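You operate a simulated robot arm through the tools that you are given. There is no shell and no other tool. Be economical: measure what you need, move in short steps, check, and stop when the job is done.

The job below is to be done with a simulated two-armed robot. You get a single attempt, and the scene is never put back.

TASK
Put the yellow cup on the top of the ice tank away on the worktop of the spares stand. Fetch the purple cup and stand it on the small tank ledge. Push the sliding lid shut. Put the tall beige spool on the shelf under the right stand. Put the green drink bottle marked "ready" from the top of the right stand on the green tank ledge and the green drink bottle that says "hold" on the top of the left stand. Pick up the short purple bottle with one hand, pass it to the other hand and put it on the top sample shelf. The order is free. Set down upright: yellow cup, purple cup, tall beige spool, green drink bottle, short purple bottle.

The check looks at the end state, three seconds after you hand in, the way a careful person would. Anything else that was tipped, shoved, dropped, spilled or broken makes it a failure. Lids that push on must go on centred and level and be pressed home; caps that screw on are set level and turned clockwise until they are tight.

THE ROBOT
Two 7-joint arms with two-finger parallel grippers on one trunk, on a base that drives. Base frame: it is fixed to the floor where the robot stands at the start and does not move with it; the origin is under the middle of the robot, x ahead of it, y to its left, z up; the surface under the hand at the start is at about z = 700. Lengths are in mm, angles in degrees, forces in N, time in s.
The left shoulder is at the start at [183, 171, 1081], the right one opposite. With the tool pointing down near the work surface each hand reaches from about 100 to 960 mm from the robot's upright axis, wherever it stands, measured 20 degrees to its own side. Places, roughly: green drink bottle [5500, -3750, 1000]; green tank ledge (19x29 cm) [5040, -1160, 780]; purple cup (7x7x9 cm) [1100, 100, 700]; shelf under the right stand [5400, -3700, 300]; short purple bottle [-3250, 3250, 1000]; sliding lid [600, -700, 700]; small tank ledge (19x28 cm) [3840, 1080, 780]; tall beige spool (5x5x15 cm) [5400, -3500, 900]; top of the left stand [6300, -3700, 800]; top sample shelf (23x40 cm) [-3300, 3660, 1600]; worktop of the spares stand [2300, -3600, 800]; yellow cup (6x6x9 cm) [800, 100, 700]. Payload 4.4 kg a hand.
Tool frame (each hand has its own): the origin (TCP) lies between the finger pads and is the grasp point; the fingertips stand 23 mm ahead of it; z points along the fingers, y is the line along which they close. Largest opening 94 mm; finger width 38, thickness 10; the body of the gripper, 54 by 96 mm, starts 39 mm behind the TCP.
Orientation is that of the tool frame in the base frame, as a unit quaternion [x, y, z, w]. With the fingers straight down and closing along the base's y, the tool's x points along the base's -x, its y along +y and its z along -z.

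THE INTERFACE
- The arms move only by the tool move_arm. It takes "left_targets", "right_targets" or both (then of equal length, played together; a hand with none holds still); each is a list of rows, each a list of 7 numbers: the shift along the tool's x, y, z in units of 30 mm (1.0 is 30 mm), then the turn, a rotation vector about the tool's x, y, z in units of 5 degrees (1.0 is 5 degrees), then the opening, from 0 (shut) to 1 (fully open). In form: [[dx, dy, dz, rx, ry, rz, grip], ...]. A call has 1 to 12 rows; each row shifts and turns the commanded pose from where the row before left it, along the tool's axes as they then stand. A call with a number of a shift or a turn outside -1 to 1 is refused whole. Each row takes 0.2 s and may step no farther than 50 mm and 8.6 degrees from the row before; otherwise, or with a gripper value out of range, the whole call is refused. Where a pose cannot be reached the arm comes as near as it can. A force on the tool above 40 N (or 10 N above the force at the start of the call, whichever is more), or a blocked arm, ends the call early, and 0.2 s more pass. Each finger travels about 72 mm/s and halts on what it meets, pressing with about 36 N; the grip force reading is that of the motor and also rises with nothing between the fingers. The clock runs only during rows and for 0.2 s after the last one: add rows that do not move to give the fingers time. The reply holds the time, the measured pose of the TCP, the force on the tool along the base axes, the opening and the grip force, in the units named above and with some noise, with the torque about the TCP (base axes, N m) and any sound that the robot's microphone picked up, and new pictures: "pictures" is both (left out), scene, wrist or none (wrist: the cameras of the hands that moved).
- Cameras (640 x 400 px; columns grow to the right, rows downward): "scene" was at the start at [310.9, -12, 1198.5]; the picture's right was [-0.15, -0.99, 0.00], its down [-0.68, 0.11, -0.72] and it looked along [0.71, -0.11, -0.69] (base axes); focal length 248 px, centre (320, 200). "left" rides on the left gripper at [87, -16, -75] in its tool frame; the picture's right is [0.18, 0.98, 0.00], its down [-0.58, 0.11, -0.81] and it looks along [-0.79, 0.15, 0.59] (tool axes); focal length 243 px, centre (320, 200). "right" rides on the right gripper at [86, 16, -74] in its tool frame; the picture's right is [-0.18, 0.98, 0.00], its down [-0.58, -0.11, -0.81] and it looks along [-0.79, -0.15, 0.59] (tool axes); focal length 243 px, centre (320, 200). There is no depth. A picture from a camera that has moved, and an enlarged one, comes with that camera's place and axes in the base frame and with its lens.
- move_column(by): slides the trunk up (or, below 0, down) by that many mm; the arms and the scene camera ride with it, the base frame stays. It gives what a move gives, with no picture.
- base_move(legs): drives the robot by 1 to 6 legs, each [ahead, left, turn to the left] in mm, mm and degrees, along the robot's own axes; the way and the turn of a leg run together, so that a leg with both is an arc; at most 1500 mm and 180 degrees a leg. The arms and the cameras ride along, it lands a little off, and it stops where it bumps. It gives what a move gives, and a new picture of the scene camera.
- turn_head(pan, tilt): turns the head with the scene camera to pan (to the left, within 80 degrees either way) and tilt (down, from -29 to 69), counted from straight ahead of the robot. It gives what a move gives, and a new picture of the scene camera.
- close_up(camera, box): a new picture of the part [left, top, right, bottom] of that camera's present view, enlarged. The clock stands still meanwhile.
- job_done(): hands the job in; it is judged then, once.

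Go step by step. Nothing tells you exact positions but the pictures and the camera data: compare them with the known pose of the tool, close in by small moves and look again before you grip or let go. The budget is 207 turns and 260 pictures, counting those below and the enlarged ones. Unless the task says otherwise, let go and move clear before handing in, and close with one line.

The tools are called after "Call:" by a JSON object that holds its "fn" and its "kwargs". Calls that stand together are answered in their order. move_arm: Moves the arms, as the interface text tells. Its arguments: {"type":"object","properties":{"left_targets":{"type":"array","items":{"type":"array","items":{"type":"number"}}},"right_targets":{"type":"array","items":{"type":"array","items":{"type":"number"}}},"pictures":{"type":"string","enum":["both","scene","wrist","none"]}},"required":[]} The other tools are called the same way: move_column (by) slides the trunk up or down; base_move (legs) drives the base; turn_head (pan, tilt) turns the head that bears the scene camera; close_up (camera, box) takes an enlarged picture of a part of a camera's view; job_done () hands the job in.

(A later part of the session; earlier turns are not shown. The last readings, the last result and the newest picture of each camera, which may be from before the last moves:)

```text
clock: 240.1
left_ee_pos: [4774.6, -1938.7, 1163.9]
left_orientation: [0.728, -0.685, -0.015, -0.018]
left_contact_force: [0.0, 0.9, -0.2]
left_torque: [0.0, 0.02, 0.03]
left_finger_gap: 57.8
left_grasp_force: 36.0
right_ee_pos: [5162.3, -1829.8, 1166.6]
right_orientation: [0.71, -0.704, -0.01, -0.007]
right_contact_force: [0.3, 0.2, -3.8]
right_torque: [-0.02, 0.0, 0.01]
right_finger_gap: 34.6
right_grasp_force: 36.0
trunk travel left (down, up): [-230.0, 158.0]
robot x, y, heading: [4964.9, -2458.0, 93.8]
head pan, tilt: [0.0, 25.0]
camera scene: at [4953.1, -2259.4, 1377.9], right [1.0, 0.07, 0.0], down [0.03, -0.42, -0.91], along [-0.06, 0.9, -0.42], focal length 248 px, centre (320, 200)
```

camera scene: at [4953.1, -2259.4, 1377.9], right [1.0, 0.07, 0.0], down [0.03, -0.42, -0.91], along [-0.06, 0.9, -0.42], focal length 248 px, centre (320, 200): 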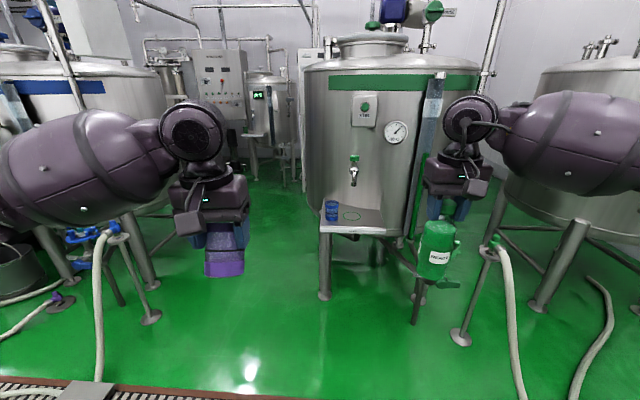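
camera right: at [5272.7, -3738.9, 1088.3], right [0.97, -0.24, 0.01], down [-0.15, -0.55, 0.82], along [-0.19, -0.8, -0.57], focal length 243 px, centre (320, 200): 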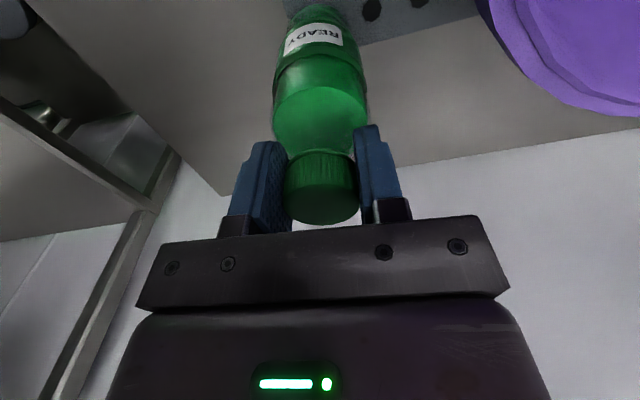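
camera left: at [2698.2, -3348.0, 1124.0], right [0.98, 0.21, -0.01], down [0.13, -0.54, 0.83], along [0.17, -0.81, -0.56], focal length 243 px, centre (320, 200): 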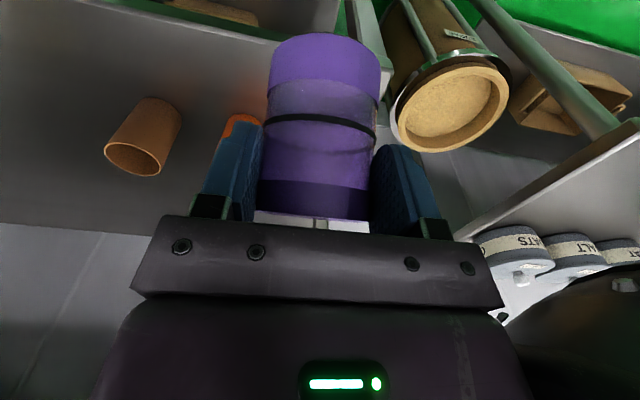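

The green tank ledge (z≈780) carries a blue cup on its left; the tap hangs above its middle. I'll stand the READY bottle on the free right part at about [5115, -1180]. I drive closer.

Call:
{"fn": "base_move", "kwargs": {"legs": [[0, 0, -3.8], [0, 85, 0], [540, 0, 0]]}}

Call:
{"fn": "turn_head", "kwargs": {"pan": -10, "tilt": 40}}

```text
clock: 244.8
left_ee_pos: [4737.3, -1366.3, 1163.4]
left_orientation: [-0.701, 0.713, 0.015, 0.017]
left_contact_force: [-0.3, 0.0, -1.0]
left_torque: [0.0, -0.03, -0.02]
left_finger_gap: 57.6
left_grasp_force: 36.3
right_ee_pos: [5134.0, -1290.5, 1167.2]
right_orientation: [-0.68, 0.733, 0.011, 0.008]
right_contact_force: [0.9, 0.0, -3.7]
right_torque: [-0.01, 0.01, -0.03]
right_finger_gap: 34.8
right_grasp_force: 36.0
trunk travel left (down, up): [-230.0, 158.0]
robot x, y, heading: [4883.8, -1898.1, 89.3]
head pan, tilt: [0.0, 25.0]
camera scene: at [4889.7, -1700.4, 1377.9], right [1.0, -0.02, 0.0], down [-0.01, -0.42, -0.91], along [0.01, 0.91, -0.42], focal length 248 px, centre (320, 200)
```

scene: 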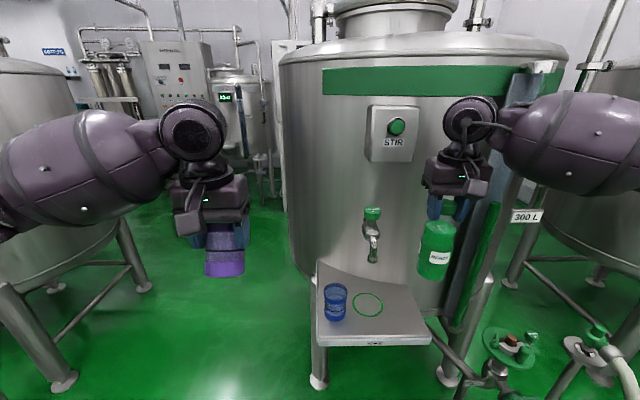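

```text
clock: 245.5
left_ee_pos: [4737.3, -1366.7, 1164.0]
left_orientation: [-0.7, 0.714, 0.014, 0.018]
left_contact_force: [0.4, 0.2, 0.1]
left_torque: [0.0, 0.0, -0.02]
left_finger_gap: 57.8
left_grasp_force: 35.7
right_ee_pos: [5134.2, -1291.4, 1167.2]
right_orientation: [-0.68, 0.733, 0.01, 0.007]
right_contact_force: [0.6, 0.7, -2.4]
right_torque: [0.0, 0.0, -0.01]
right_finger_gap: 34.6
right_grasp_force: 35.9
trunk travel left (down, up): [-230.0, 158.0]
robot x, y, heading: [4886.1, -1900.0, 89.1]
head pan, tilt: [-10.0, 40.0]
camera scene: at [4904.2, -1709.5, 1354.7], right [0.98, -0.19, 0.0], down [-0.12, -0.63, -0.77], along [0.14, 0.75, -0.64], focal length 248 px, centre (320, 200)
```

scene: 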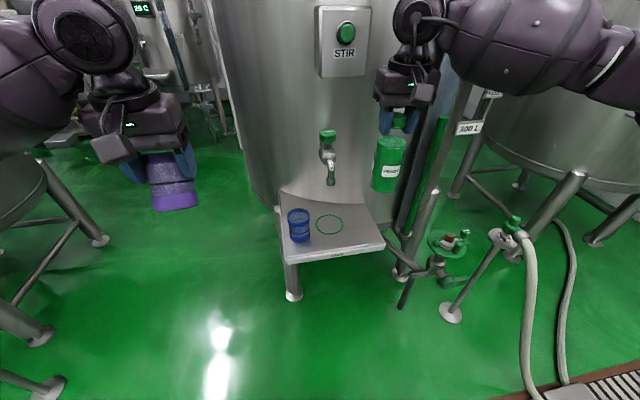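

The tap's spout is at ≈[5036, -1165, 945], so I place the bottle at [5125, -1205], clear of it. I move over and lower most of the way.

Call:
{"fn": "move_arm", "kwargs": {"right_targets": [[-0.94, 0.17, 0, 0, 0, 0, 0.2], [-0.94, 0.17, 0, 0, 0, 0, 0.2], [-0.94, 0.17, 0, 0, 0, 0, 0.2], [0, 0, 0.85, 0, 0, 0, 0.2], [0, 0, 0.85, 0, 0, 0, 0.2], [0, 0, 0.85, 0, 0, 0, 0.2], [0, 0, 0.85, 0, 0, 0, 0.2], [0, 0, 0.85, 0, 0, 0, 0.2], [0, 0, 0.85, 0, 0, 0, 0.2], [0, 0, 0.85, 0, 0, 0, 0.2], [0, 0, 0, 0, 0, 0, 0.2]]}}

```text
clock: 247.9
left_ee_pos: [4738.9, -1366.5, 1164.2]
left_orientation: [-0.701, 0.713, 0.014, 0.018]
left_contact_force: [-0.1, -0.7, -0.2]
left_torque: [0.01, 0.0, -0.01]
left_finger_gap: 57.5
left_grasp_force: 36.2
right_ee_pos: [5122.5, -1200.2, 992.9]
right_orientation: [-0.68, 0.733, 0.01, 0.008]
right_contact_force: [0.2, -0.1, -3.2]
right_torque: [-0.02, 0.0, -0.01]
right_finger_gap: 34.7
right_grasp_force: 36.0
trunk travel left (down, up): [-230.0, 158.0]
robot x, y, heading: [4886.7, -1900.9, 88.8]
head pan, tilt: [-10.0, 40.0]
camera scene: at [4904.2, -1709.8, 1354.8], right [0.98, -0.19, 0.0], down [-0.12, -0.63, -0.77], along [0.14, 0.75, -0.64], focal length 248 px, centre (320, 200)
camera right: at [5101.1, -1288.9, 1065.4], right [-0.97, 0.26, 0.01], down [0.15, 0.55, 0.82], along [0.21, 0.79, -0.57], focal length 243 px, centre (320, 200)
```

scene: 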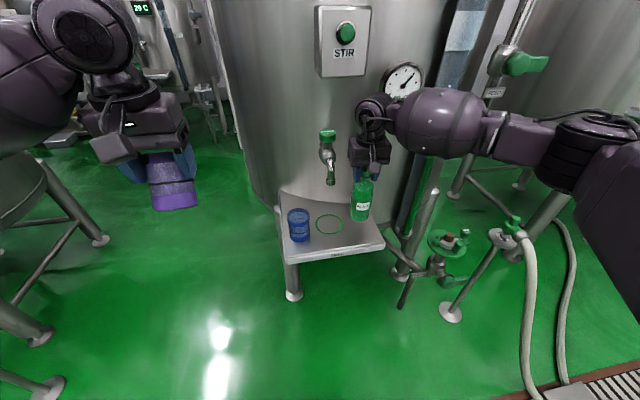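
right: 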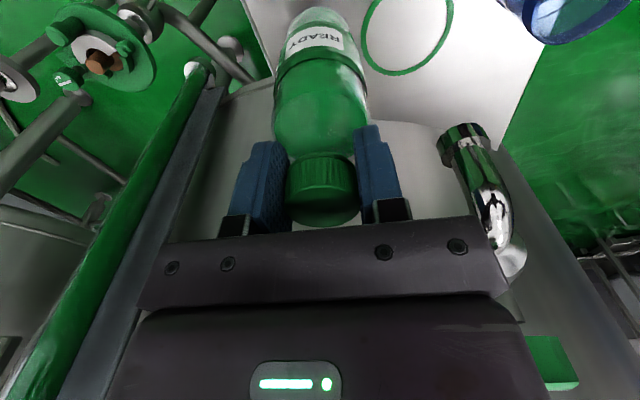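

The bottle hangs over the free part of the ledge, clear of the tap. I lower in fine steps to contact.

Call:
{"fn": "move_arm", "kwargs": {"right_targets": [[0, 0, 0.8, 0, 0, 0, 0.2], [0, 0, 0.15, 0, 0, 0, 0.2], [0, 0, 0.15, 0, 0, 0, 0.2], [0, 0, 0.15, 0, 0, 0, 0.2], [0, 0, 0.15, 0, 0, 0, 0.2], [0, 0, 0.15, 0, 0, 0, 0.2], [0, 0, 0.15, 0, 0, 0, 0.2], [0, 0, 0.15, 0, 0, 0, 0.2], [0, 0, 0.15, 0, 0, 0, 0.2], [0, 0, 0.15, 0, 0, 0, 0.2], [0, 0, 0.15, 0, 0, 0, 0.2], [0, 0, 0.15, 0, 0, 0, 0.2]], "pictures": "wrist"}}

```text
clock: 250.2
left_ee_pos: [4738.0, -1368.0, 1163.9]
left_orientation: [-0.7, 0.713, 0.016, 0.019]
left_contact_force: [0.1, 0.1, -1.1]
left_torque: [0.0, 0.0, 0.0]
left_finger_gap: 57.6
left_grasp_force: 35.8
right_ee_pos: [5124.8, -1196.3, 938.7]
right_orientation: [-0.679, 0.734, 0.017, 0.012]
right_contact_force: [2.0, -7.2, 27.8]
right_torque: [-0.47, -0.72, -0.12]
right_finger_gap: 34.9
right_grasp_force: 35.9
trunk travel left (down, up): [-230.0, 158.0]
robot x, y, heading: [4885.4, -1897.7, 89.3]
head pan, tilt: [-10.0, 40.0]
stopped in row 11 (right hand): the force on the tool passed its limit at 44 N (the readings are from after the stop); the commanded pose is now the measured one
camera right: at [5101.8, -1285.0, 1008.9], right [-0.97, 0.26, 0.02], down [0.16, 0.54, 0.83], along [0.21, 0.8, -0.56], focal length 243 px, centre (320, 200)
```

right: 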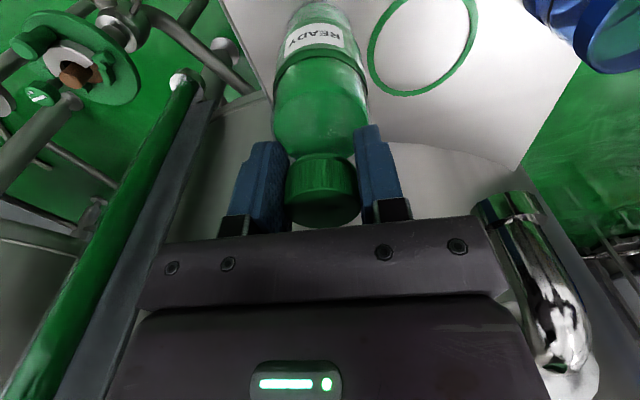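

Contact on the ledge. I open the fingers, rise straight up and draw back.

Call:
{"fn": "move_arm", "kwargs": {"right_targets": [[0, 0, -0.05, 0, 0, 0, 0.35], [0, 0, 0, 0, 0, 0, 0.7], [0, 0, 0, 0, 0, 0, 0.7], [0, 0, -0.6, 0, 0, 0, 0.7], [0, 0, -0.9, 0, 0, 0, 0.7], [0, 0, -0.9, 0, 0, 0, 0.7], [0, 0, -0.9, 0, 0, 0, 0.7], [0, 0, -0.9, 0, 0, 0, 0.7], [0.9, 0, 0, 0, 0, 0, 1], [0.9, 0, 0, 0, 0, 0, 1], [0.9, 0, 0, 0, 0, 0, 1], [0.9, 0, 0, 0, 0, 0, 1]], "pictures": "scene"}}

```text
clock: 252.8
left_ee_pos: [4736.9, -1366.6, 1164.2]
left_orientation: [-0.7, 0.714, 0.015, 0.017]
left_contact_force: [-0.1, -0.1, -0.8]
left_torque: [0.01, 0.02, 0.02]
left_finger_gap: 57.5
left_grasp_force: 36.0
right_ee_pos: [5116.8, -1309.4, 1053.6]
right_orientation: [-0.68, 0.733, 0.014, 0.01]
right_contact_force: [0.0, 0.0, 0.2]
right_torque: [0.01, 0.0, 0.01]
right_finger_gap: 94.0
right_grasp_force: 0.0
trunk travel left (down, up): [-230.0, 158.0]
robot x, y, heading: [4881.7, -1896.4, 89.1]
head pan, tilt: [-10.0, 40.0]
camera scene: at [4904.5, -1710.2, 1354.8], right [0.98, -0.19, 0.0], down [-0.12, -0.63, -0.77], along [0.15, 0.75, -0.64], focal length 248 px, centre (320, 200)
```

scene: 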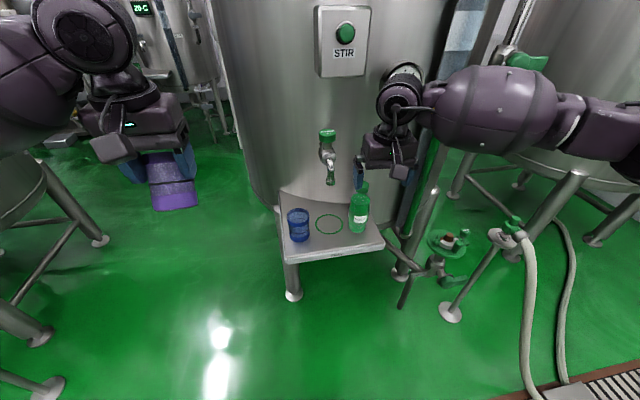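

READY is standing on the ledge. Next is the small tank ledge; I shift left in front of the gap between the tanks to inspect the way through.

Call:
{"fn": "base_move", "kwargs": {"legs": [[-250, 0, 0], [0, 620, 0]]}}

Call:
{"fn": "turn_head", "kwargs": {"pan": 0, "tilt": 22}}

```text
clock: 260.0
left_ee_pos: [4113.5, -1612.4, 1163.9]
left_orientation: [-0.706, 0.708, 0.015, 0.017]
left_contact_force: [-0.3, -0.2, -0.2]
left_torque: [-0.01, -0.01, -0.02]
left_finger_gap: 58.0
left_grasp_force: 35.9
right_ee_pos: [4492.4, -1548.6, 1054.4]
right_orientation: [-0.684, 0.729, 0.015, 0.011]
right_contact_force: [-0.4, -0.2, 0.7]
right_torque: [0.01, 0.01, 0.0]
right_finger_gap: 94.2
right_grasp_force: 0.1
trunk travel left (down, up): [-230.0, 158.0]
robot x, y, heading: [4268.3, -2143.1, 90.0]
head pan, tilt: [-10.0, 40.0]
camera scene: at [4285.6, -1952.5, 1354.7], right [0.98, -0.17, 0.0], down [-0.11, -0.63, -0.77], along [0.13, 0.75, -0.64], focal length 248 px, centre (320, 200)
```

scene: 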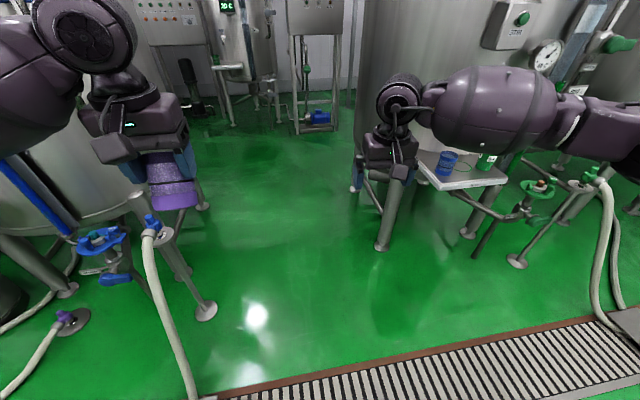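

```text
clock: 260.8
left_ee_pos: [4114.4, -1612.7, 1164.6]
left_orientation: [-0.706, 0.708, 0.015, 0.017]
left_contact_force: [-0.2, 0.0, -0.2]
left_torque: [0.0, 0.0, -0.02]
left_finger_gap: 57.6
left_grasp_force: 36.1
right_ee_pos: [4492.0, -1547.5, 1055.5]
right_orientation: [-0.685, 0.729, 0.013, 0.011]
right_contact_force: [0.6, 0.2, -0.6]
right_torque: [0.01, 0.0, -0.01]
right_finger_gap: 94.1
right_grasp_force: 0.0
trunk travel left (down, up): [-230.0, 158.0]
robot x, y, heading: [4273.9, -2141.0, 90.0]
head pan, tilt: [0.0, 22.0]
camera scene: at [4271.1, -1943.4, 1382.8], right [1.0, 0.0, 0.0], down [0.0, -0.38, -0.93], along [0.0, 0.93, -0.38], focal length 248 px, centre (320, 200)
```

scene: 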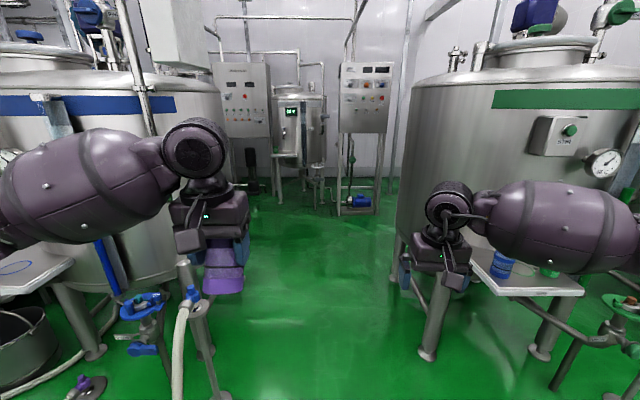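

The gap between the tanks is about 930 mm wide, centred near x≈4290. I stretch the arms forward to narrow the elbows, then drive through.

Call:
{"fn": "move_arm", "kwargs": {"left_targets": [[-0.9, 0, 0, 0, 0, 0, 0.45], [-0.9, 0, 0, 0, 0, 0, 0.45], [-0.9, 0, 0, 0, 0, 0, 0.45], [-0.9, 0, 0, 0, 0, 0, 0.45], [-0.9, 0, 0, 0, 0, 0, 0.45], [-0.9, 0, 0, 0, 0, 0, 0.45], [-0.9, 0, 0, 0, 0, 0, 0.45], [-0.9, 0, 0, 0, 0, 0, 0.45], [-0.9, 0, 0, 0, 0, 0, 0.45], [-0.9, 0, 0, 0, 0, 0, 0.45]], "right_targets": [[-0.83, 0.1, -0.2, 0, 0, 0, 1], [-0.83, 0.1, -0.2, 0, 0, 0, 1], [-0.83, 0.1, -0.2, 0, 0, 0, 1], [-0.83, 0.1, -0.2, 0, 0, 0, 1], [-0.83, 0.1, -0.2, 0, 0, 0, 1], [-0.83, 0.1, -0.2, 0, 0, 0, 1], [-0.83, 0.1, -0.2, 0, 0, 0, 1], [-0.83, 0.1, -0.2, 0, 0, 0, 1], [-0.83, 0.1, -0.2, 0, 0, 0, 1], [-0.83, 0.1, -0.2, 0, 0, 0, 1]], "pictures": "scene"}}

Call:
{"fn": "base_move", "kwargs": {"legs": [[0, -15, 0], [900, 0, 0]]}}

```text
clock: 263.0
left_ee_pos: [4115.7, -1343.2, 1172.2]
left_orientation: [-0.705, 0.709, 0.015, 0.017]
left_contact_force: [-0.2, -0.4, -1.2]
left_torque: [0.01, 0.07, 0.02]
left_finger_gap: 57.8
left_grasp_force: 36.0
right_ee_pos: [4477.0, -1306.6, 1121.7]
right_orientation: [-0.686, 0.728, 0.014, 0.011]
right_contact_force: [0.0, 0.2, 0.6]
right_torque: [0.0, 0.0, -0.01]
right_finger_gap: 94.0
right_grasp_force: 0.1
right hand out of reach, approached as far as the arm can: row 10
trunk travel left (down, up): [-230.0, 158.0]
robot x, y, heading: [4273.0, -2145.8, 89.9]
head pan, tilt: [0.0, 22.0]
camera scene: at [4271.5, -1943.3, 1382.8], right [1.0, 0.0, 0.0], down [0.0, -0.37, -0.93], along [0.0, 0.93, -0.37], focal length 248 px, centre (320, 200)
```

scene: 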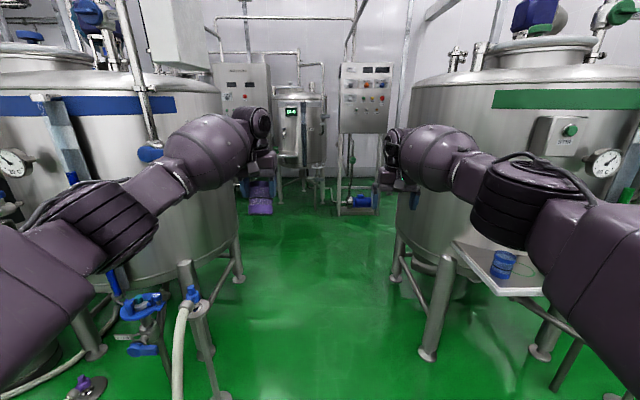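

```text
clock: 268.1
left_ee_pos: [4142.6, -453.6, 1173.2]
left_orientation: [-0.703, 0.711, 0.014, 0.017]
left_contact_force: [-0.9, 0.7, 0.4]
left_torque: [-0.02, -0.03, 0.0]
left_finger_gap: 57.9
left_grasp_force: 36.2
right_ee_pos: [4503.8, -419.0, 1122.3]
right_orientation: [-0.682, 0.732, 0.014, 0.01]
right_contact_force: [0.0, -0.1, 0.4]
right_torque: [-0.05, 0.01, -0.02]
right_finger_gap: 94.1
right_grasp_force: 0.0
trunk travel left (down, up): [-230.0, 158.0]
robot x, y, heading: [4290.0, -1250.3, 89.3]
head pan, tilt: [0.0, 22.0]
camera scene: at [4292.6, -1053.9, 1382.9], right [1.0, -0.01, 0.0], down [0.0, -0.37, -0.93], along [0.01, 0.93, -0.37], focal length 248 px, centre (320, 200)
```

scene: 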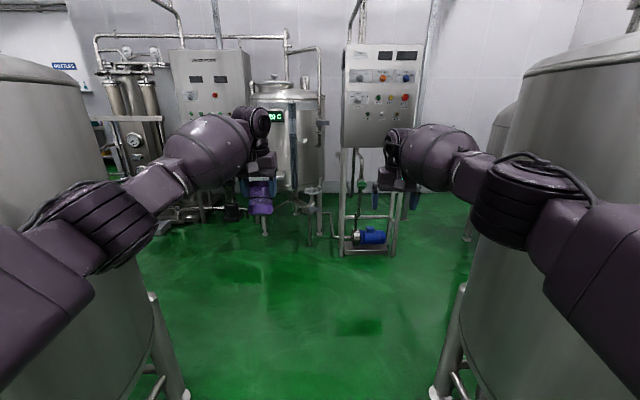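

Clear so far. I shift 50 mm left to centre and drive on through.

Call:
{"fn": "base_move", "kwargs": {"legs": [[0, 55, 0.7], [1000, 0, 0]]}}

Call:
{"fn": "turn_head", "kwargs": {"pan": 15, "tilt": 28}}

```text
clock: 274.0
left_ee_pos: [4066.1, 525.5, 1174.1]
left_orientation: [0.709, -0.704, -0.016, -0.017]
left_contact_force: [1.2, -0.8, -0.4]
left_torque: [0.02, -0.01, -0.02]
left_finger_gap: 57.8
left_grasp_force: 36.3
right_ee_pos: [4426.3, 566.4, 1122.7]
right_orientation: [-0.688, 0.725, 0.015, 0.01]
right_contact_force: [-0.8, 0.1, -0.2]
right_torque: [0.01, 0.01, -0.03]
right_finger_gap: 94.0
right_grasp_force: 0.0
trunk travel left (down, up): [-230.0, 158.0]
robot x, y, heading: [4227.9, -268.9, 90.7]
head pan, tilt: [0.0, 22.0]
camera scene: at [4228.3, -72.4, 1382.9], right [1.0, 0.01, 0.0], down [0.0, -0.37, -0.93], along [-0.01, 0.93, -0.37], focal length 248 px, centre (320, 200)
```

scene: 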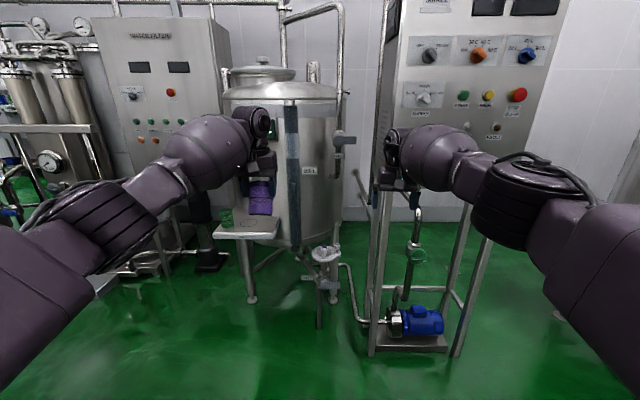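

```text
clock: 274.8
left_ee_pos: [4066.3, 524.7, 1173.2]
left_orientation: [0.709, -0.705, -0.015, -0.016]
left_contact_force: [0.1, 0.1, -0.6]
left_torque: [0.0, 0.01, -0.03]
left_finger_gap: 57.9
left_grasp_force: 36.5
right_ee_pos: [4427.1, 565.9, 1122.3]
right_orientation: [-0.689, 0.725, 0.015, 0.01]
right_contact_force: [0.7, -0.1, -0.3]
right_torque: [-0.02, -0.01, 0.02]
right_finger_gap: 93.8
right_grasp_force: 0.0
trunk travel left (down, up): [-230.0, 158.0]
robot x, y, heading: [4229.1, -269.3, 90.5]
head pan, tilt: [15.0, 28.0]
camera scene: at [4204.8, -77.6, 1373.3], right [0.96, 0.27, 0.0], down [0.13, -0.45, -0.88], along [-0.24, 0.85, -0.47], focal length 248 px, centre (320, 200)
```

scene: 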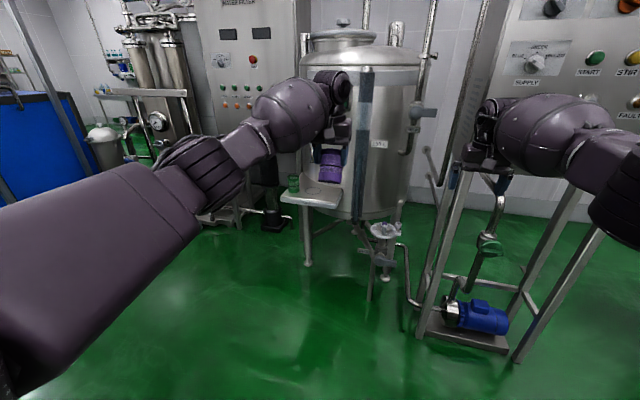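

The small tank ledge is ahead left, carrying a small green cup on its left. I draw the hands back and drive up in front of it.

Call:
{"fn": "move_arm", "kwargs": {"left_targets": [[0.9, 0, 0, 0, 0, 0, 0.45], [0.9, 0, 0, 0, 0, 0, 0.45], [0.9, 0, 0, 0, 0, 0, 0.45], [0.9, 0, 0, 0, 0, 0, 0.45], [0.9, 0, 0, 0, 0, 0, 0.45], [0.9, 0, 0, 0, 0, 0, 0.45], [0.9, 0, 0, 0, 0, 0, 0.45], [0.9, 0, 0, 0, 0, 0, 0.45]], "right_targets": [[0.95, 0, 0, 0, 0, 0, 1], [0.95, 0, 0, 0, 0, 0, 1], [0.95, 0, 0, 0, 0, 0, 1], [0.95, 0, 0, 0, 0, 0, 1], [0.95, 0, 0, 0, 0, 0, 1], [0.95, 0, 0, 0, 0, 0, 1], [0.95, 0, 0, 0, 0, 0, 1], [0.95, 0, 0, 0, 0, 0, 1]], "pictures": "none"}}

Call:
{"fn": "base_move", "kwargs": {"legs": [[0, 200, -0.5], [530, 0, 0]]}}

Call:
{"fn": "turn_head", "kwargs": {"pan": 10, "tilt": 42}}

```text
clock: 276.6
left_ee_pos: [4066.6, 307.4, 1164.3]
left_orientation: [0.709, -0.705, -0.014, -0.018]
left_contact_force: [-0.4, 0.0, -0.1]
left_torque: [0.01, 0.0, 0.0]
left_finger_gap: 57.6
left_grasp_force: 36.1
right_ee_pos: [4416.0, 340.3, 1117.1]
right_orientation: [-0.689, 0.725, 0.015, 0.01]
right_contact_force: [-0.4, 0.0, -0.3]
right_torque: [0.01, 0.02, 0.0]
right_finger_gap: 94.1
right_grasp_force: 0.1
trunk travel left (down, up): [-230.0, 158.0]
robot x, y, heading: [4230.9, -270.1, 90.7]
head pan, tilt: [15.0, 28.0]
```

```text
clock: 281.7
left_ee_pos: [3853.2, 856.4, 1163.1]
left_orientation: [0.712, -0.702, -0.015, -0.018]
left_contact_force: [-0.7, 0.4, -0.5]
left_torque: [-0.02, 0.0, 0.02]
left_finger_gap: 57.4
left_grasp_force: 36.2
right_ee_pos: [4201.3, 891.3, 1116.4]
right_orientation: [-0.692, 0.722, 0.014, 0.01]
right_contact_force: [0.2, 0.2, -0.7]
right_torque: [-0.04, 0.0, 0.0]
right_finger_gap: 94.3
right_grasp_force: 0.0
trunk travel left (down, up): [-230.0, 158.0]
robot x, y, heading: [4023.5, 279.3, 91.1]
head pan, tilt: [15.0, 28.0]
camera scene: at [3993.3, 471.2, 1373.2], right [0.96, 0.28, 0.0], down [0.13, -0.45, -0.88], along [-0.24, 0.85, -0.47], focal length 248 px, centre (320, 200)
```

scene: 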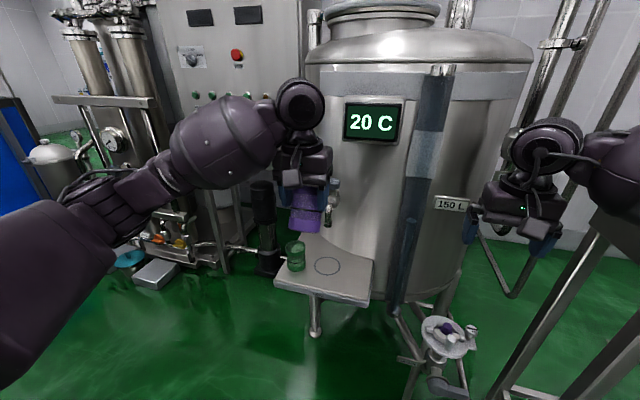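

```text
clock: 282.5
left_ee_pos: [3853.2, 856.2, 1163.1]
left_orientation: [0.713, -0.701, -0.015, -0.017]
left_contact_force: [-0.6, -0.5, -0.7]
left_torque: [-0.02, 0.0, 0.02]
left_finger_gap: 57.5
left_grasp_force: 36.3
right_ee_pos: [4201.1, 890.5, 1116.3]
right_orientation: [-0.692, 0.722, 0.015, 0.01]
right_contact_force: [-0.9, 0.4, 0.5]
right_torque: [-0.02, 0.02, 0.01]
right_finger_gap: 94.4
right_grasp_force: 0.0
trunk travel left (down, up): [-230.0, 158.0]
robot x, y, heading: [4017.6, 279.6, 91.0]
head pan, tilt: [10.0, 42.0]
camera scene: at [4002.4, 465.1, 1351.8], right [0.98, 0.19, 0.0], down [0.13, -0.66, -0.74], along [-0.14, 0.73, -0.67], focal length 248 px, centre (320, 200)
```

scene: 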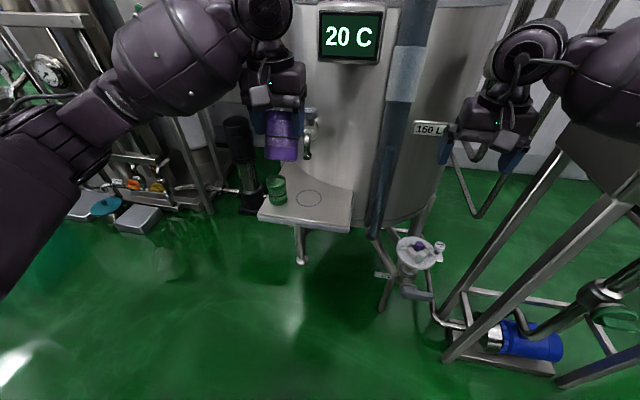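

I'll stand the purple cup on the free right part of the ledge, about [3930, 1040]. It was gripped with the hand tilted 34.6°, so I try that tilt here first.

Call:
{"fn": "move_arm", "kwargs": {"left_targets": [[-0.6, 0, 0, 0, -1, 0, 0.45], [-0.6, 0, 0, 0, -1, 0, 0.45], [-0.6, 0, 0, 0, -1, 0, 0.45], [0, 0, 0, 0, -1, 0, 0.45], [0, 0, 0, 0, -1, 0, 0.45], [0, 0, 0, 0, -1, 0, 0.45], [0, 0, 0, 0, -0.4, 0, 0.45]], "pictures": "wrist"}}

```text
clock: 284.1
left_ee_pos: [3852.1, 910.1, 1171.7]
left_orientation: [0.681, -0.669, -0.212, -0.21]
left_contact_force: [0.2, -0.7, 0.4]
left_torque: [0.01, 0.04, 0.0]
left_finger_gap: 57.8
left_grasp_force: 35.8
right_ee_pos: [4201.2, 892.1, 1116.4]
right_orientation: [-0.692, 0.722, 0.015, 0.01]
right_contact_force: [-0.2, 0.4, 0.0]
right_torque: [0.0, 0.02, 0.0]
right_finger_gap: 93.6
right_grasp_force: 0.0
trunk travel left (down, up): [-230.0, 158.0]
robot x, y, heading: [4017.9, 278.7, 91.4]
head pan, tilt: [10.0, 42.0]
camera left: at [3869.6, 797.1, 1183.1], right [-0.98, -0.17, -0.11], down [-0.11, 0.02, 0.99], along [-0.16, 0.99, -0.04], focal length 243 px, centre (320, 200)
```

left: 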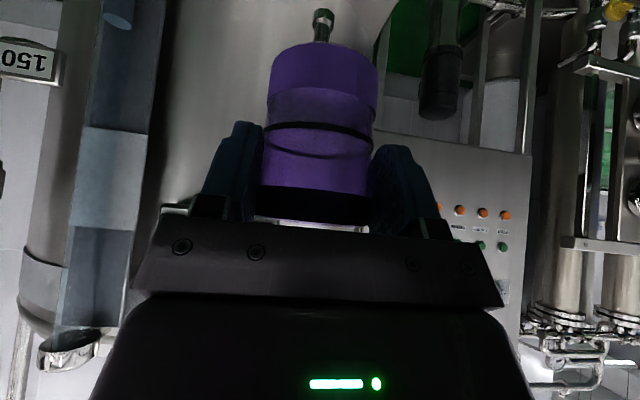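

The tilt is reached, so the cup hangs upright. I shift right, away from the tap, then descend diagonally to just above the ledge.

Call:
{"fn": "move_arm", "kwargs": {"left_targets": [[0, -0.87, 0, 0, 0, 0, 0.45], [0, -0.87, 0, 0, 0, 0, 0.45], [0, -0.87, 0, 0, 0, 0, 0.45], [0.13, 0, 1, 0, 0, 0, 0.45], [0.13, 0, 1, 0, 0, 0, 0.45], [0.13, 0, 1, 0, 0, 0, 0.45], [0.13, 0, 1, 0, 0, 0, 0.45], [0.13, 0, 1, 0, 0, 0, 0.45], [0.13, 0, 1, 0, 0, 0, 0.45], [0.13, 0, 1, 0, 0, 0, 0.45], [0.13, 0, 1, 0, 0, 0, 0.45], [0.13, 0, 1, 0, 0, 0, 0.45]]}}

```text
clock: 286.7
left_ee_pos: [3928.5, 1037.4, 925.9]
left_orientation: [0.68, -0.671, -0.21, -0.21]
left_contact_force: [0.6, 0.1, -0.5]
left_torque: [0.01, 0.0, 0.01]
left_finger_gap: 57.7
left_grasp_force: 35.9
right_ee_pos: [4201.2, 892.5, 1114.9]
right_orientation: [-0.692, 0.722, 0.015, 0.01]
right_contact_force: [0.2, -0.2, 0.7]
right_torque: [0.0, 0.0, -0.03]
right_finger_gap: 94.0
right_grasp_force: 0.0
trunk travel left (down, up): [-230.0, 158.0]
robot x, y, heading: [4023.3, 277.1, 91.1]
head pan, tilt: [10.0, 42.0]
camera scene: at [4002.7, 465.7, 1351.6], right [0.98, 0.19, 0.0], down [0.13, -0.66, -0.74], along [-0.14, 0.73, -0.67], focal length 248 px, centre (320, 200)
camera left: at [3947.3, 924.0, 939.2], right [-0.98, -0.16, -0.11], down [-0.11, 0.02, 0.99], along [-0.16, 0.99, -0.04], focal length 243 px, centre (320, 200)
```

scene: 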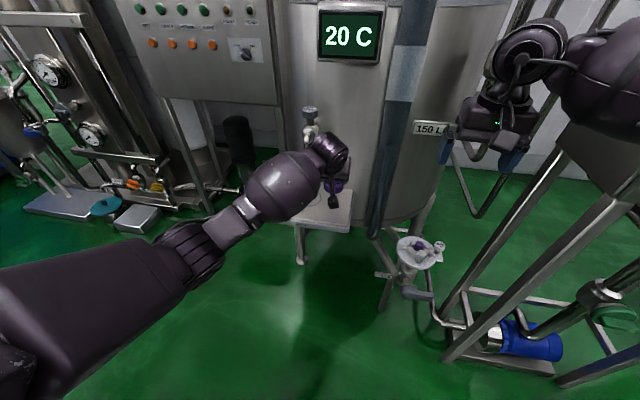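
left: 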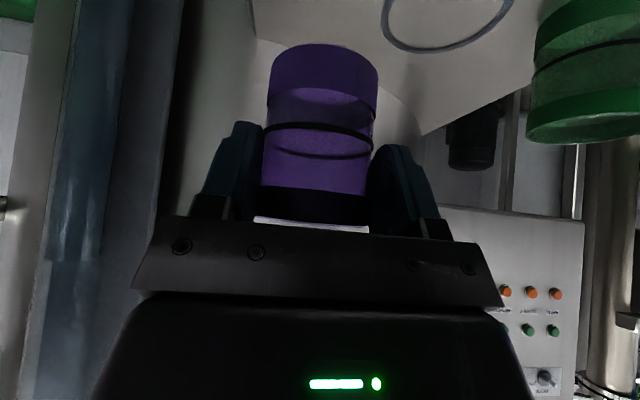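

Well placed over the free part. I lower vertically, finely at the end, to contact.

Call:
{"fn": "move_arm", "kwargs": {"left_targets": [[0.47, 0.1, 0.69, 0, 0, 0, 0.45], [0.38, 0, 0.55, 0, 0, 0, 0.45], [0.07, 0, 0.1, 0, 0, 0, 0.45], [0.07, 0, 0.1, 0, 0, 0, 0.45], [0.07, 0, 0.1, 0, 0, 0, 0.45], [0.07, 0, 0.1, 0, 0, 0, 0.45], [0.07, 0, 0.1, 0, 0, 0, 0.45], [0.07, 0, 0.1, 0, 0, 0, 0.45], [0.07, 0, 0.1, 0, 0, 0, 0.45], [0.07, 0, 0.1, 0, 0, 0, 0.45], [0.07, 0, 0.1, 0, 0, 0, 0.45], [0.07, 0, 0.1, 0, 0, 0, 0.45]], "pictures": "wrist"}}

```text
clock: 289.3
left_ee_pos: [3925.0, 1034.6, 847.0]
left_orientation: [0.681, -0.67, -0.211, -0.21]
left_contact_force: [-0.5, 0.4, -0.1]
left_torque: [-0.03, 0.01, 0.01]
left_finger_gap: 57.4
left_grasp_force: 36.4
right_ee_pos: [4203.1, 891.4, 1116.8]
right_orientation: [-0.692, 0.722, 0.015, 0.01]
right_contact_force: [-0.2, 0.1, 0.3]
right_torque: [-0.01, -0.01, -0.02]
right_finger_gap: 93.9
right_grasp_force: 0.2
trunk travel left (down, up): [-230.0, 158.0]
robot x, y, heading: [4021.5, 278.2, 91.1]
head pan, tilt: [10.0, 42.0]
camera left: at [3943.9, 921.7, 859.2], right [-0.98, -0.17, -0.11], down [-0.11, 0.02, 0.99], along [-0.16, 0.99, -0.04], focal length 243 px, centre (320, 200)
```

left: 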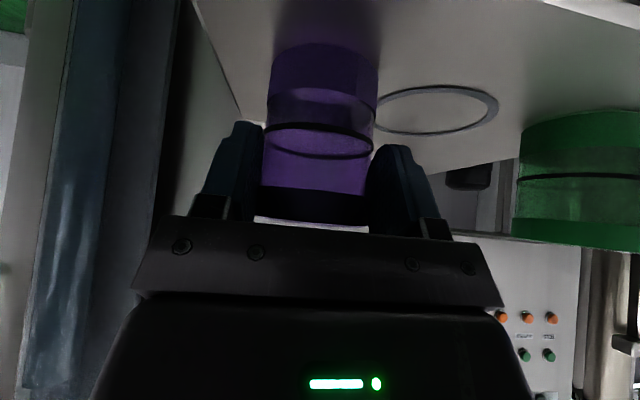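

Call:
{"fn": "move_arm", "kwargs": {"left_targets": [[0.07, 0, 0.1, 0, 0, 0, 0.45], [0.07, 0, 0.1, 0, 0, 0, 0.45], [0.07, 0, 0.1, 0, 0, 0, 0.45], [0.07, 0, 0.1, 0, 0, 0, 0.45], [0.07, 0, 0.1, 0, 0, 0, 0.45], [0.07, 0, 0.1, 0, 0, 0, 0.45], [0.07, 0, 0.1, 0, 0, 0, 0.45], [0.07, 0, 0.1, 0, 0, 0, 0.45], [0.07, 0, 0.1, 0, 0, 0, 0.45], [0.07, 0, 0.1, 0, 0, 0, 0.45]], "pictures": "wrist"}}

```text
clock: 291.6
left_ee_pos: [3929.1, 1038.7, 818.9]
left_orientation: [0.678, -0.668, -0.216, -0.217]
left_contact_force: [-1.2, 2.2, 18.5]
left_torque: [0.16, 0.07, -0.01]
left_finger_gap: 56.9
left_grasp_force: 36.1
right_ee_pos: [4202.5, 890.7, 1115.2]
right_orientation: [-0.691, 0.722, 0.014, 0.01]
right_contact_force: [0.3, -0.4, 0.0]
right_torque: [-0.01, 0.02, -0.01]
right_finger_gap: 93.9
right_grasp_force: 0.1
trunk travel left (down, up): [-230.0, 158.0]
robot x, y, heading: [4023.6, 279.1, 91.0]
head pan, tilt: [10.0, 42.0]
stopped in row 10 (left hand): the force on the tool passed its limit at 41 N (the readings are from after the stop); the commanded pose is now the measured one
camera left: at [3946.2, 925.4, 829.4], right [-0.98, -0.16, -0.11], down [-0.11, 0.0, 0.99], along [-0.16, 0.99, -0.02], focal length 243 px, centre (320, 200)
```

left: 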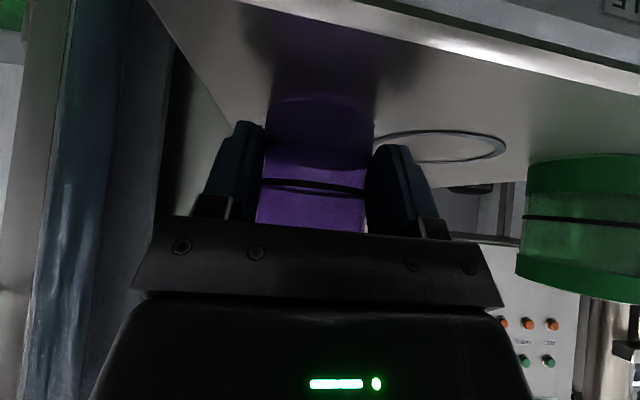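

The cup stands on the ledge. I open and withdraw along the tool axis.

Call:
{"fn": "move_arm", "kwargs": {"left_targets": [[0, 0, 0, 0, 0, 0, 0.7], [0, 0, 0, 0, 0, 0, 1], [0, 0, 0, 0, 0, 0, 1], [0, 0, 0, 0, 0, 0, 1]], "pictures": "wrist"}}

```text
clock: 292.6
left_ee_pos: [3927.2, 1036.6, 817.5]
left_orientation: [0.679, -0.669, -0.213, -0.214]
left_contact_force: [1.0, -2.4, 21.2]
left_torque: [0.07, 0.08, 0.01]
left_finger_gap: 94.1
left_grasp_force: 0.0
right_ee_pos: [4202.1, 890.7, 1117.3]
right_orientation: [-0.691, 0.723, 0.015, 0.01]
right_contact_force: [0.2, -0.3, 0.0]
right_torque: [-0.02, -0.02, 0.02]
right_finger_gap: 94.1
right_grasp_force: 0.2
trunk travel left (down, up): [-230.0, 158.0]
robot x, y, heading: [4022.4, 282.0, 91.0]
head pan, tilt: [10.0, 42.0]
camera left: at [3945.7, 922.9, 828.1], right [-0.98, -0.16, -0.11], down [-0.11, 0.01, 0.99], along [-0.16, 0.99, -0.03], focal length 243 px, centre (320, 200)
```

left: 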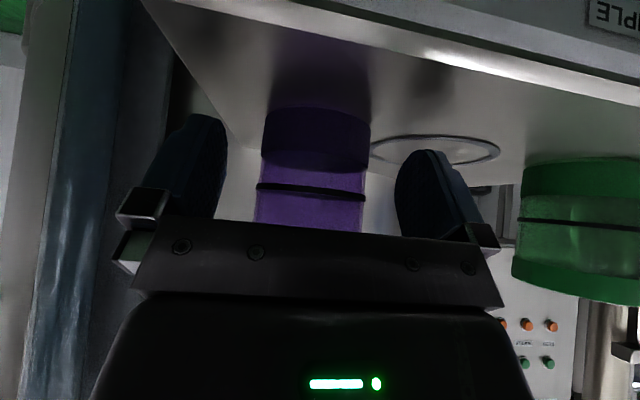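

Call:
{"fn": "move_arm", "kwargs": {"left_targets": [[0, 0, -0.3, 0, 0, 0, 1], [0, 0, -0.5, 0, 0, 0, 1], [0, 0, -0.9, 0, 0, 0, 1], [0, 0, -0.9, 0, 0, 0, 1], [0, 0, -0.9, 0, 0, 0, 1], [0, 0, -0.9, 0, 0, 0, 1], [0, 0, -0.9, 0, 0, 0, 1], [0, 0, -0.9, 0, 0, 0, 1], [0, 0, -0.9, 0, 0, 0, 1]]}}

```text
clock: 294.6
left_ee_pos: [3928.6, 917.0, 988.2]
left_orientation: [0.68, -0.669, -0.213, -0.213]
left_contact_force: [0.5, -0.5, -0.3]
left_torque: [0.0, -0.01, -0.01]
left_finger_gap: 94.1
left_grasp_force: 0.0
right_ee_pos: [4200.2, 890.9, 1115.8]
right_orientation: [-0.692, 0.722, 0.015, 0.011]
right_contact_force: [0.5, -0.7, -0.2]
right_torque: [0.02, -0.01, 0.0]
right_finger_gap: 93.9
right_grasp_force: 0.2
trunk travel left (down, up): [-230.0, 158.0]
robot x, y, heading: [4019.3, 283.1, 90.9]
head pan, tilt: [10.0, 42.0]
camera scene: at [4002.4, 464.7, 1351.9], right [0.98, 0.19, 0.0], down [0.13, -0.66, -0.74], along [-0.14, 0.73, -0.67], focal length 248 px, centre (320, 200)
camera left: at [3947.0, 802.8, 999.5], right [-0.98, -0.16, -0.11], down [-0.11, 0.01, 0.99], along [-0.16, 0.99, -0.03], focal length 243 px, centre (320, 200)
```

scene: 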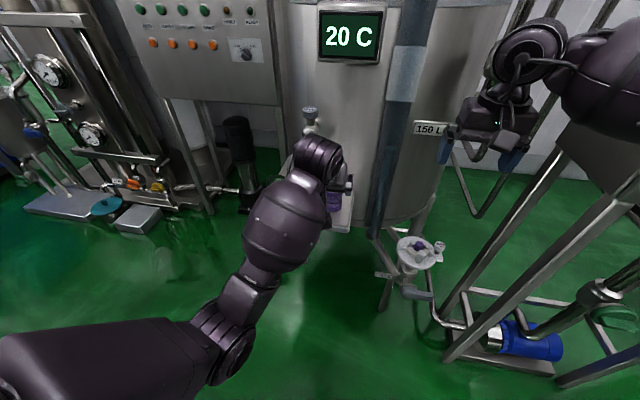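
left: 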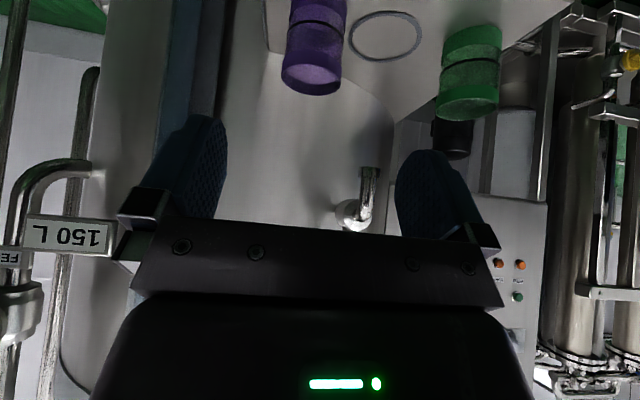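

The purple cup stands on the small ledge. I straighten the left hand, back away to the gap, stretch the arms forward again and reverse out to the aisle.

Call:
{"fn": "move_arm", "kwargs": {"left_targets": [[0.3, 0.3, -0.5, 0, 1, 0, 1], [0.3, 0.3, -0.5, 0, 1, 0, 1], [0.3, 0.3, -0.5, 0, 1, 0, 1], [0, 0.3, -0.5, 0, 1, 0, 1], [0, 0.3, -0.5, 0, 1, 0, 1], [0, 0.3, -0.5, 0, 1, 0, 1], [0, 0, -0.5, 0, 0.9, 0, 1]], "pictures": "none"}}

Call:
{"fn": "base_move", "kwargs": {"legs": [[-450, 0, -0.9], [0, -210, 0]]}}

Call:
{"fn": "move_arm", "kwargs": {"left_targets": [[-0.9, 0, 0, 0, 0, 0, 1], [-0.9, 0, 0, 0, 0, 0, 1], [-0.9, 0, 0, 0, 0, 0, 1], [-0.9, 0, 0, 0, 0, 0, 1], [-0.9, 0, 0, 0, 0, 0, 1], [-0.9, 0, 0, 0, 0, 0, 1], [-0.9, 0, 0, 0, 0, 0, 1], [-0.9, 0, 0, 0, 0, 0, 1]], "right_targets": [[-0.9, 0, 0, 0, 0, 0, 1], [-0.9, 0, 0, 0, 0, 0, 1], [-0.9, 0, 0, 0, 0, 0, 1], [-0.9, 0, 0, 0, 0, 0, 1], [-0.9, 0, 0, 0, 0, 0, 1], [-0.9, 0, 0, 0, 0, 0, 1], [-0.9, 0, 0, 0, 0, 0, 1], [-0.9, 0, 0, 0, 0, 0, 1]], "pictures": "none"}}

```text
clock: 295.6
left_ee_pos: [3783.1, 896.0, 1004.0]
left_orientation: [0.725, -0.656, -0.207, -0.03]
left_contact_force: [0.2, -0.5, 0.6]
left_torque: [-0.01, 0.01, -0.01]
left_finger_gap: 93.9
left_grasp_force: 0.1
left hand out of reach, approached as far as the arm can: row 4
right_ee_pos: [4201.7, 892.7, 1115.7]
right_orientation: [-0.691, 0.722, 0.014, 0.01]
right_contact_force: [0.6, -1.2, -0.4]
right_torque: [-0.01, 0.01, 0.02]
right_finger_gap: 94.3
right_grasp_force: 0.0
trunk travel left (down, up): [-230.0, 158.0]
robot x, y, heading: [4021.4, 275.9, 91.3]
head pan, tilt: [10.0, 42.0]
stopped in row 4 (left hand): the arm was blocked; the commanded pose is now the measured one
```

```text
clock: 300.4
left_ee_pos: [4013.3, 443.6, 1004.3]
left_orientation: [0.716, -0.666, -0.207, -0.034]
left_contact_force: [0.6, 0.2, 0.9]
left_torque: [0.0, -0.01, 0.01]
left_finger_gap: 94.1
left_grasp_force: 0.0
right_ee_pos: [4430.9, 427.6, 1115.7]
right_orientation: [-0.682, 0.731, 0.014, 0.01]
right_contact_force: [-0.1, 0.3, 1.2]
right_torque: [-0.07, -0.01, 0.0]
right_finger_gap: 94.0
right_grasp_force: 0.0
trunk travel left (down, up): [-230.0, 158.0]
robot x, y, heading: [4234.0, -177.0, 89.7]
head pan, tilt: [10.0, 42.0]
camera scene: at [4221.4, 6.6, 1351.8], right [0.99, 0.16, 0.0], down [0.11, -0.66, -0.74], along [-0.12, 0.73, -0.67], focal length 248 px, centre (320, 200)
```

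scene: 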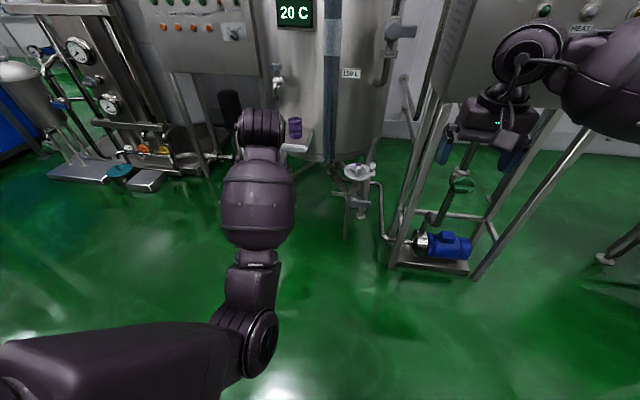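

```text
clock: 302.2
left_ee_pos: [4003.6, 647.9, 1077.0]
left_orientation: [0.716, -0.666, -0.206, -0.033]
left_contact_force: [0.6, 0.3, 0.0]
left_torque: [0.01, -0.03, -0.01]
left_finger_gap: 94.2
left_grasp_force: 0.1
right_ee_pos: [4444.9, 644.7, 1124.8]
right_orientation: [-0.683, 0.73, 0.014, 0.011]
right_contact_force: [0.6, 0.6, 0.1]
right_torque: [-0.03, 0.04, -0.01]
right_finger_gap: 94.0
right_grasp_force: 0.0
trunk travel left (down, up): [-230.0, 158.0]
robot x, y, heading: [4231.4, -178.4, 89.6]
head pan, tilt: [10.0, 42.0]
```

The left wrist had an odd jump while straightening, so I check the ledge before leaving.

Call:
{"fn": "turn_head", "kwargs": {"pan": 22, "tilt": 25}}

Call:
{"fn": "close_up", "kwargs": {"camera": "left", "box": [0, 0, 640, 400]}}

```text
clock: 303.0
left_ee_pos: [4005.6, 646.4, 1077.3]
left_orientation: [0.716, -0.666, -0.206, -0.033]
left_contact_force: [-0.7, 0.1, 0.4]
left_torque: [-0.02, -0.01, -0.02]
left_finger_gap: 93.8
left_grasp_force: 0.1
right_ee_pos: [4448.2, 645.3, 1124.4]
right_orientation: [-0.682, 0.731, 0.014, 0.01]
right_contact_force: [0.3, -0.4, -0.9]
right_torque: [-0.02, 0.0, -0.03]
right_finger_gap: 93.8
right_grasp_force: 0.0
trunk travel left (down, up): [-230.0, 158.0]
robot x, y, heading: [4235.3, -177.8, 89.5]
head pan, tilt: [22.0, 25.0]
camera scene: at [4201.0, 10.0, 1377.9], right [0.93, 0.37, 0.0], down [0.15, -0.39, -0.91], along [-0.33, 0.84, -0.42], focal length 248 px, centre (320, 200)
```

scene: 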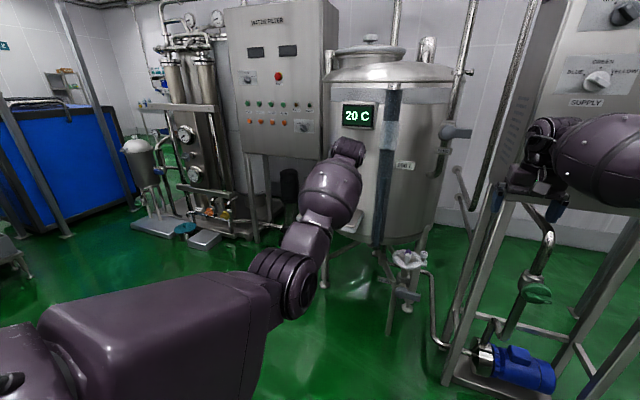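

```text
1.00 times, centred on (320, 200) of left (not enlarged: the box is as wide or as high as the picture)
camera zoom: at [4043.3, 542.3, 1112.1], right [-0.95, -0.28, 0.16], down [0.08, 0.27, 0.96], along [-0.31, 0.92, -0.24], focal length 243 px, centre (320, 200)
```

zoom: 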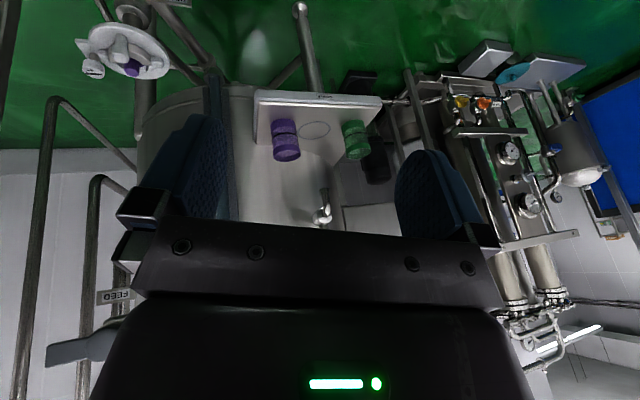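

Both cups stand undisturbed on the ledge. I level the left hand, then reverse through the gap.

Call:
{"fn": "move_arm", "kwargs": {"left_targets": [[-0.3, 0, -0.2, 0.54, 0.8, 0, 1], [-0.3, 0, -0.2, 0.54, 0.8, 0, 1], [-0.3, 0, -0.2, 0.54, 0.8, 0, 1], [-0.3, 0, -0.2, 0.54, 0.8, 0, 1], [-0.3, 0, -0.2, 0.54, 0.8, 0, 1], [0, 0, 0, 0, 0, 0, 1]], "pictures": "none"}}

Call:
{"fn": "turn_head", "kwargs": {"pan": 0, "tilt": 25}}

```text
clock: 304.4
left_ee_pos: [4016.2, 653.9, 1116.9]
left_orientation: [0.732, -0.681, 0.0, -0.001]
left_contact_force: [-0.2, 0.2, 0.1]
left_torque: [-0.01, 0.0, 0.01]
left_finger_gap: 94.0
left_grasp_force: 0.0
left hand out of reach, approached as far as the arm can: row 4, 5
right_ee_pos: [4446.7, 644.2, 1125.1]
right_orientation: [-0.682, 0.731, 0.014, 0.011]
right_contact_force: [0.1, 0.0, -0.8]
right_torque: [-0.01, -0.01, -0.01]
right_finger_gap: 93.8
right_grasp_force: 0.0
trunk travel left (down, up): [-230.0, 158.0]
robot x, y, heading: [4236.9, -181.7, 89.2]
head pan, tilt: [22.0, 25.0]
```

```text
clock: 305.3
left_ee_pos: [4016.4, 653.4, 1116.9]
left_orientation: [0.732, -0.682, 0.0, 0.0]
left_contact_force: [-1.1, -0.1, 0.0]
left_torque: [0.01, 0.0, -0.01]
left_finger_gap: 94.0
left_grasp_force: 0.0
right_ee_pos: [4447.7, 644.3, 1125.7]
right_orientation: [-0.682, 0.731, 0.014, 0.01]
right_contact_force: [0.0, -0.7, 0.0]
right_torque: [0.02, -0.02, -0.01]
right_finger_gap: 93.9
right_grasp_force: 0.1
trunk travel left (down, up): [-230.0, 158.0]
robot x, y, heading: [4236.0, -180.3, 89.4]
head pan, tilt: [0.0, 25.0]
camera scene: at [4235.5, 16.3, 1378.0], right [1.0, -0.01, 0.0], down [0.0, -0.42, -0.91], along [0.01, 0.91, -0.42], focal length 248 px, centre (320, 200)
```

scene: 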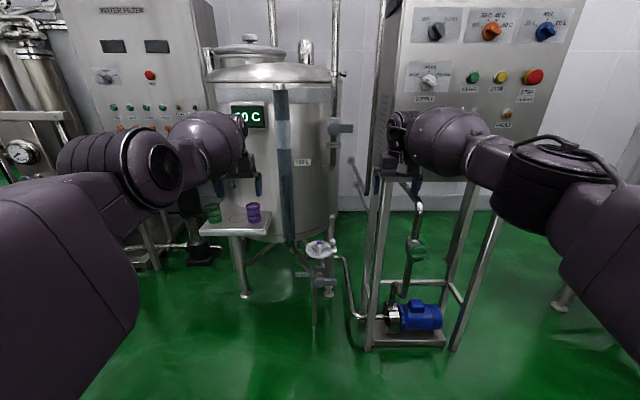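

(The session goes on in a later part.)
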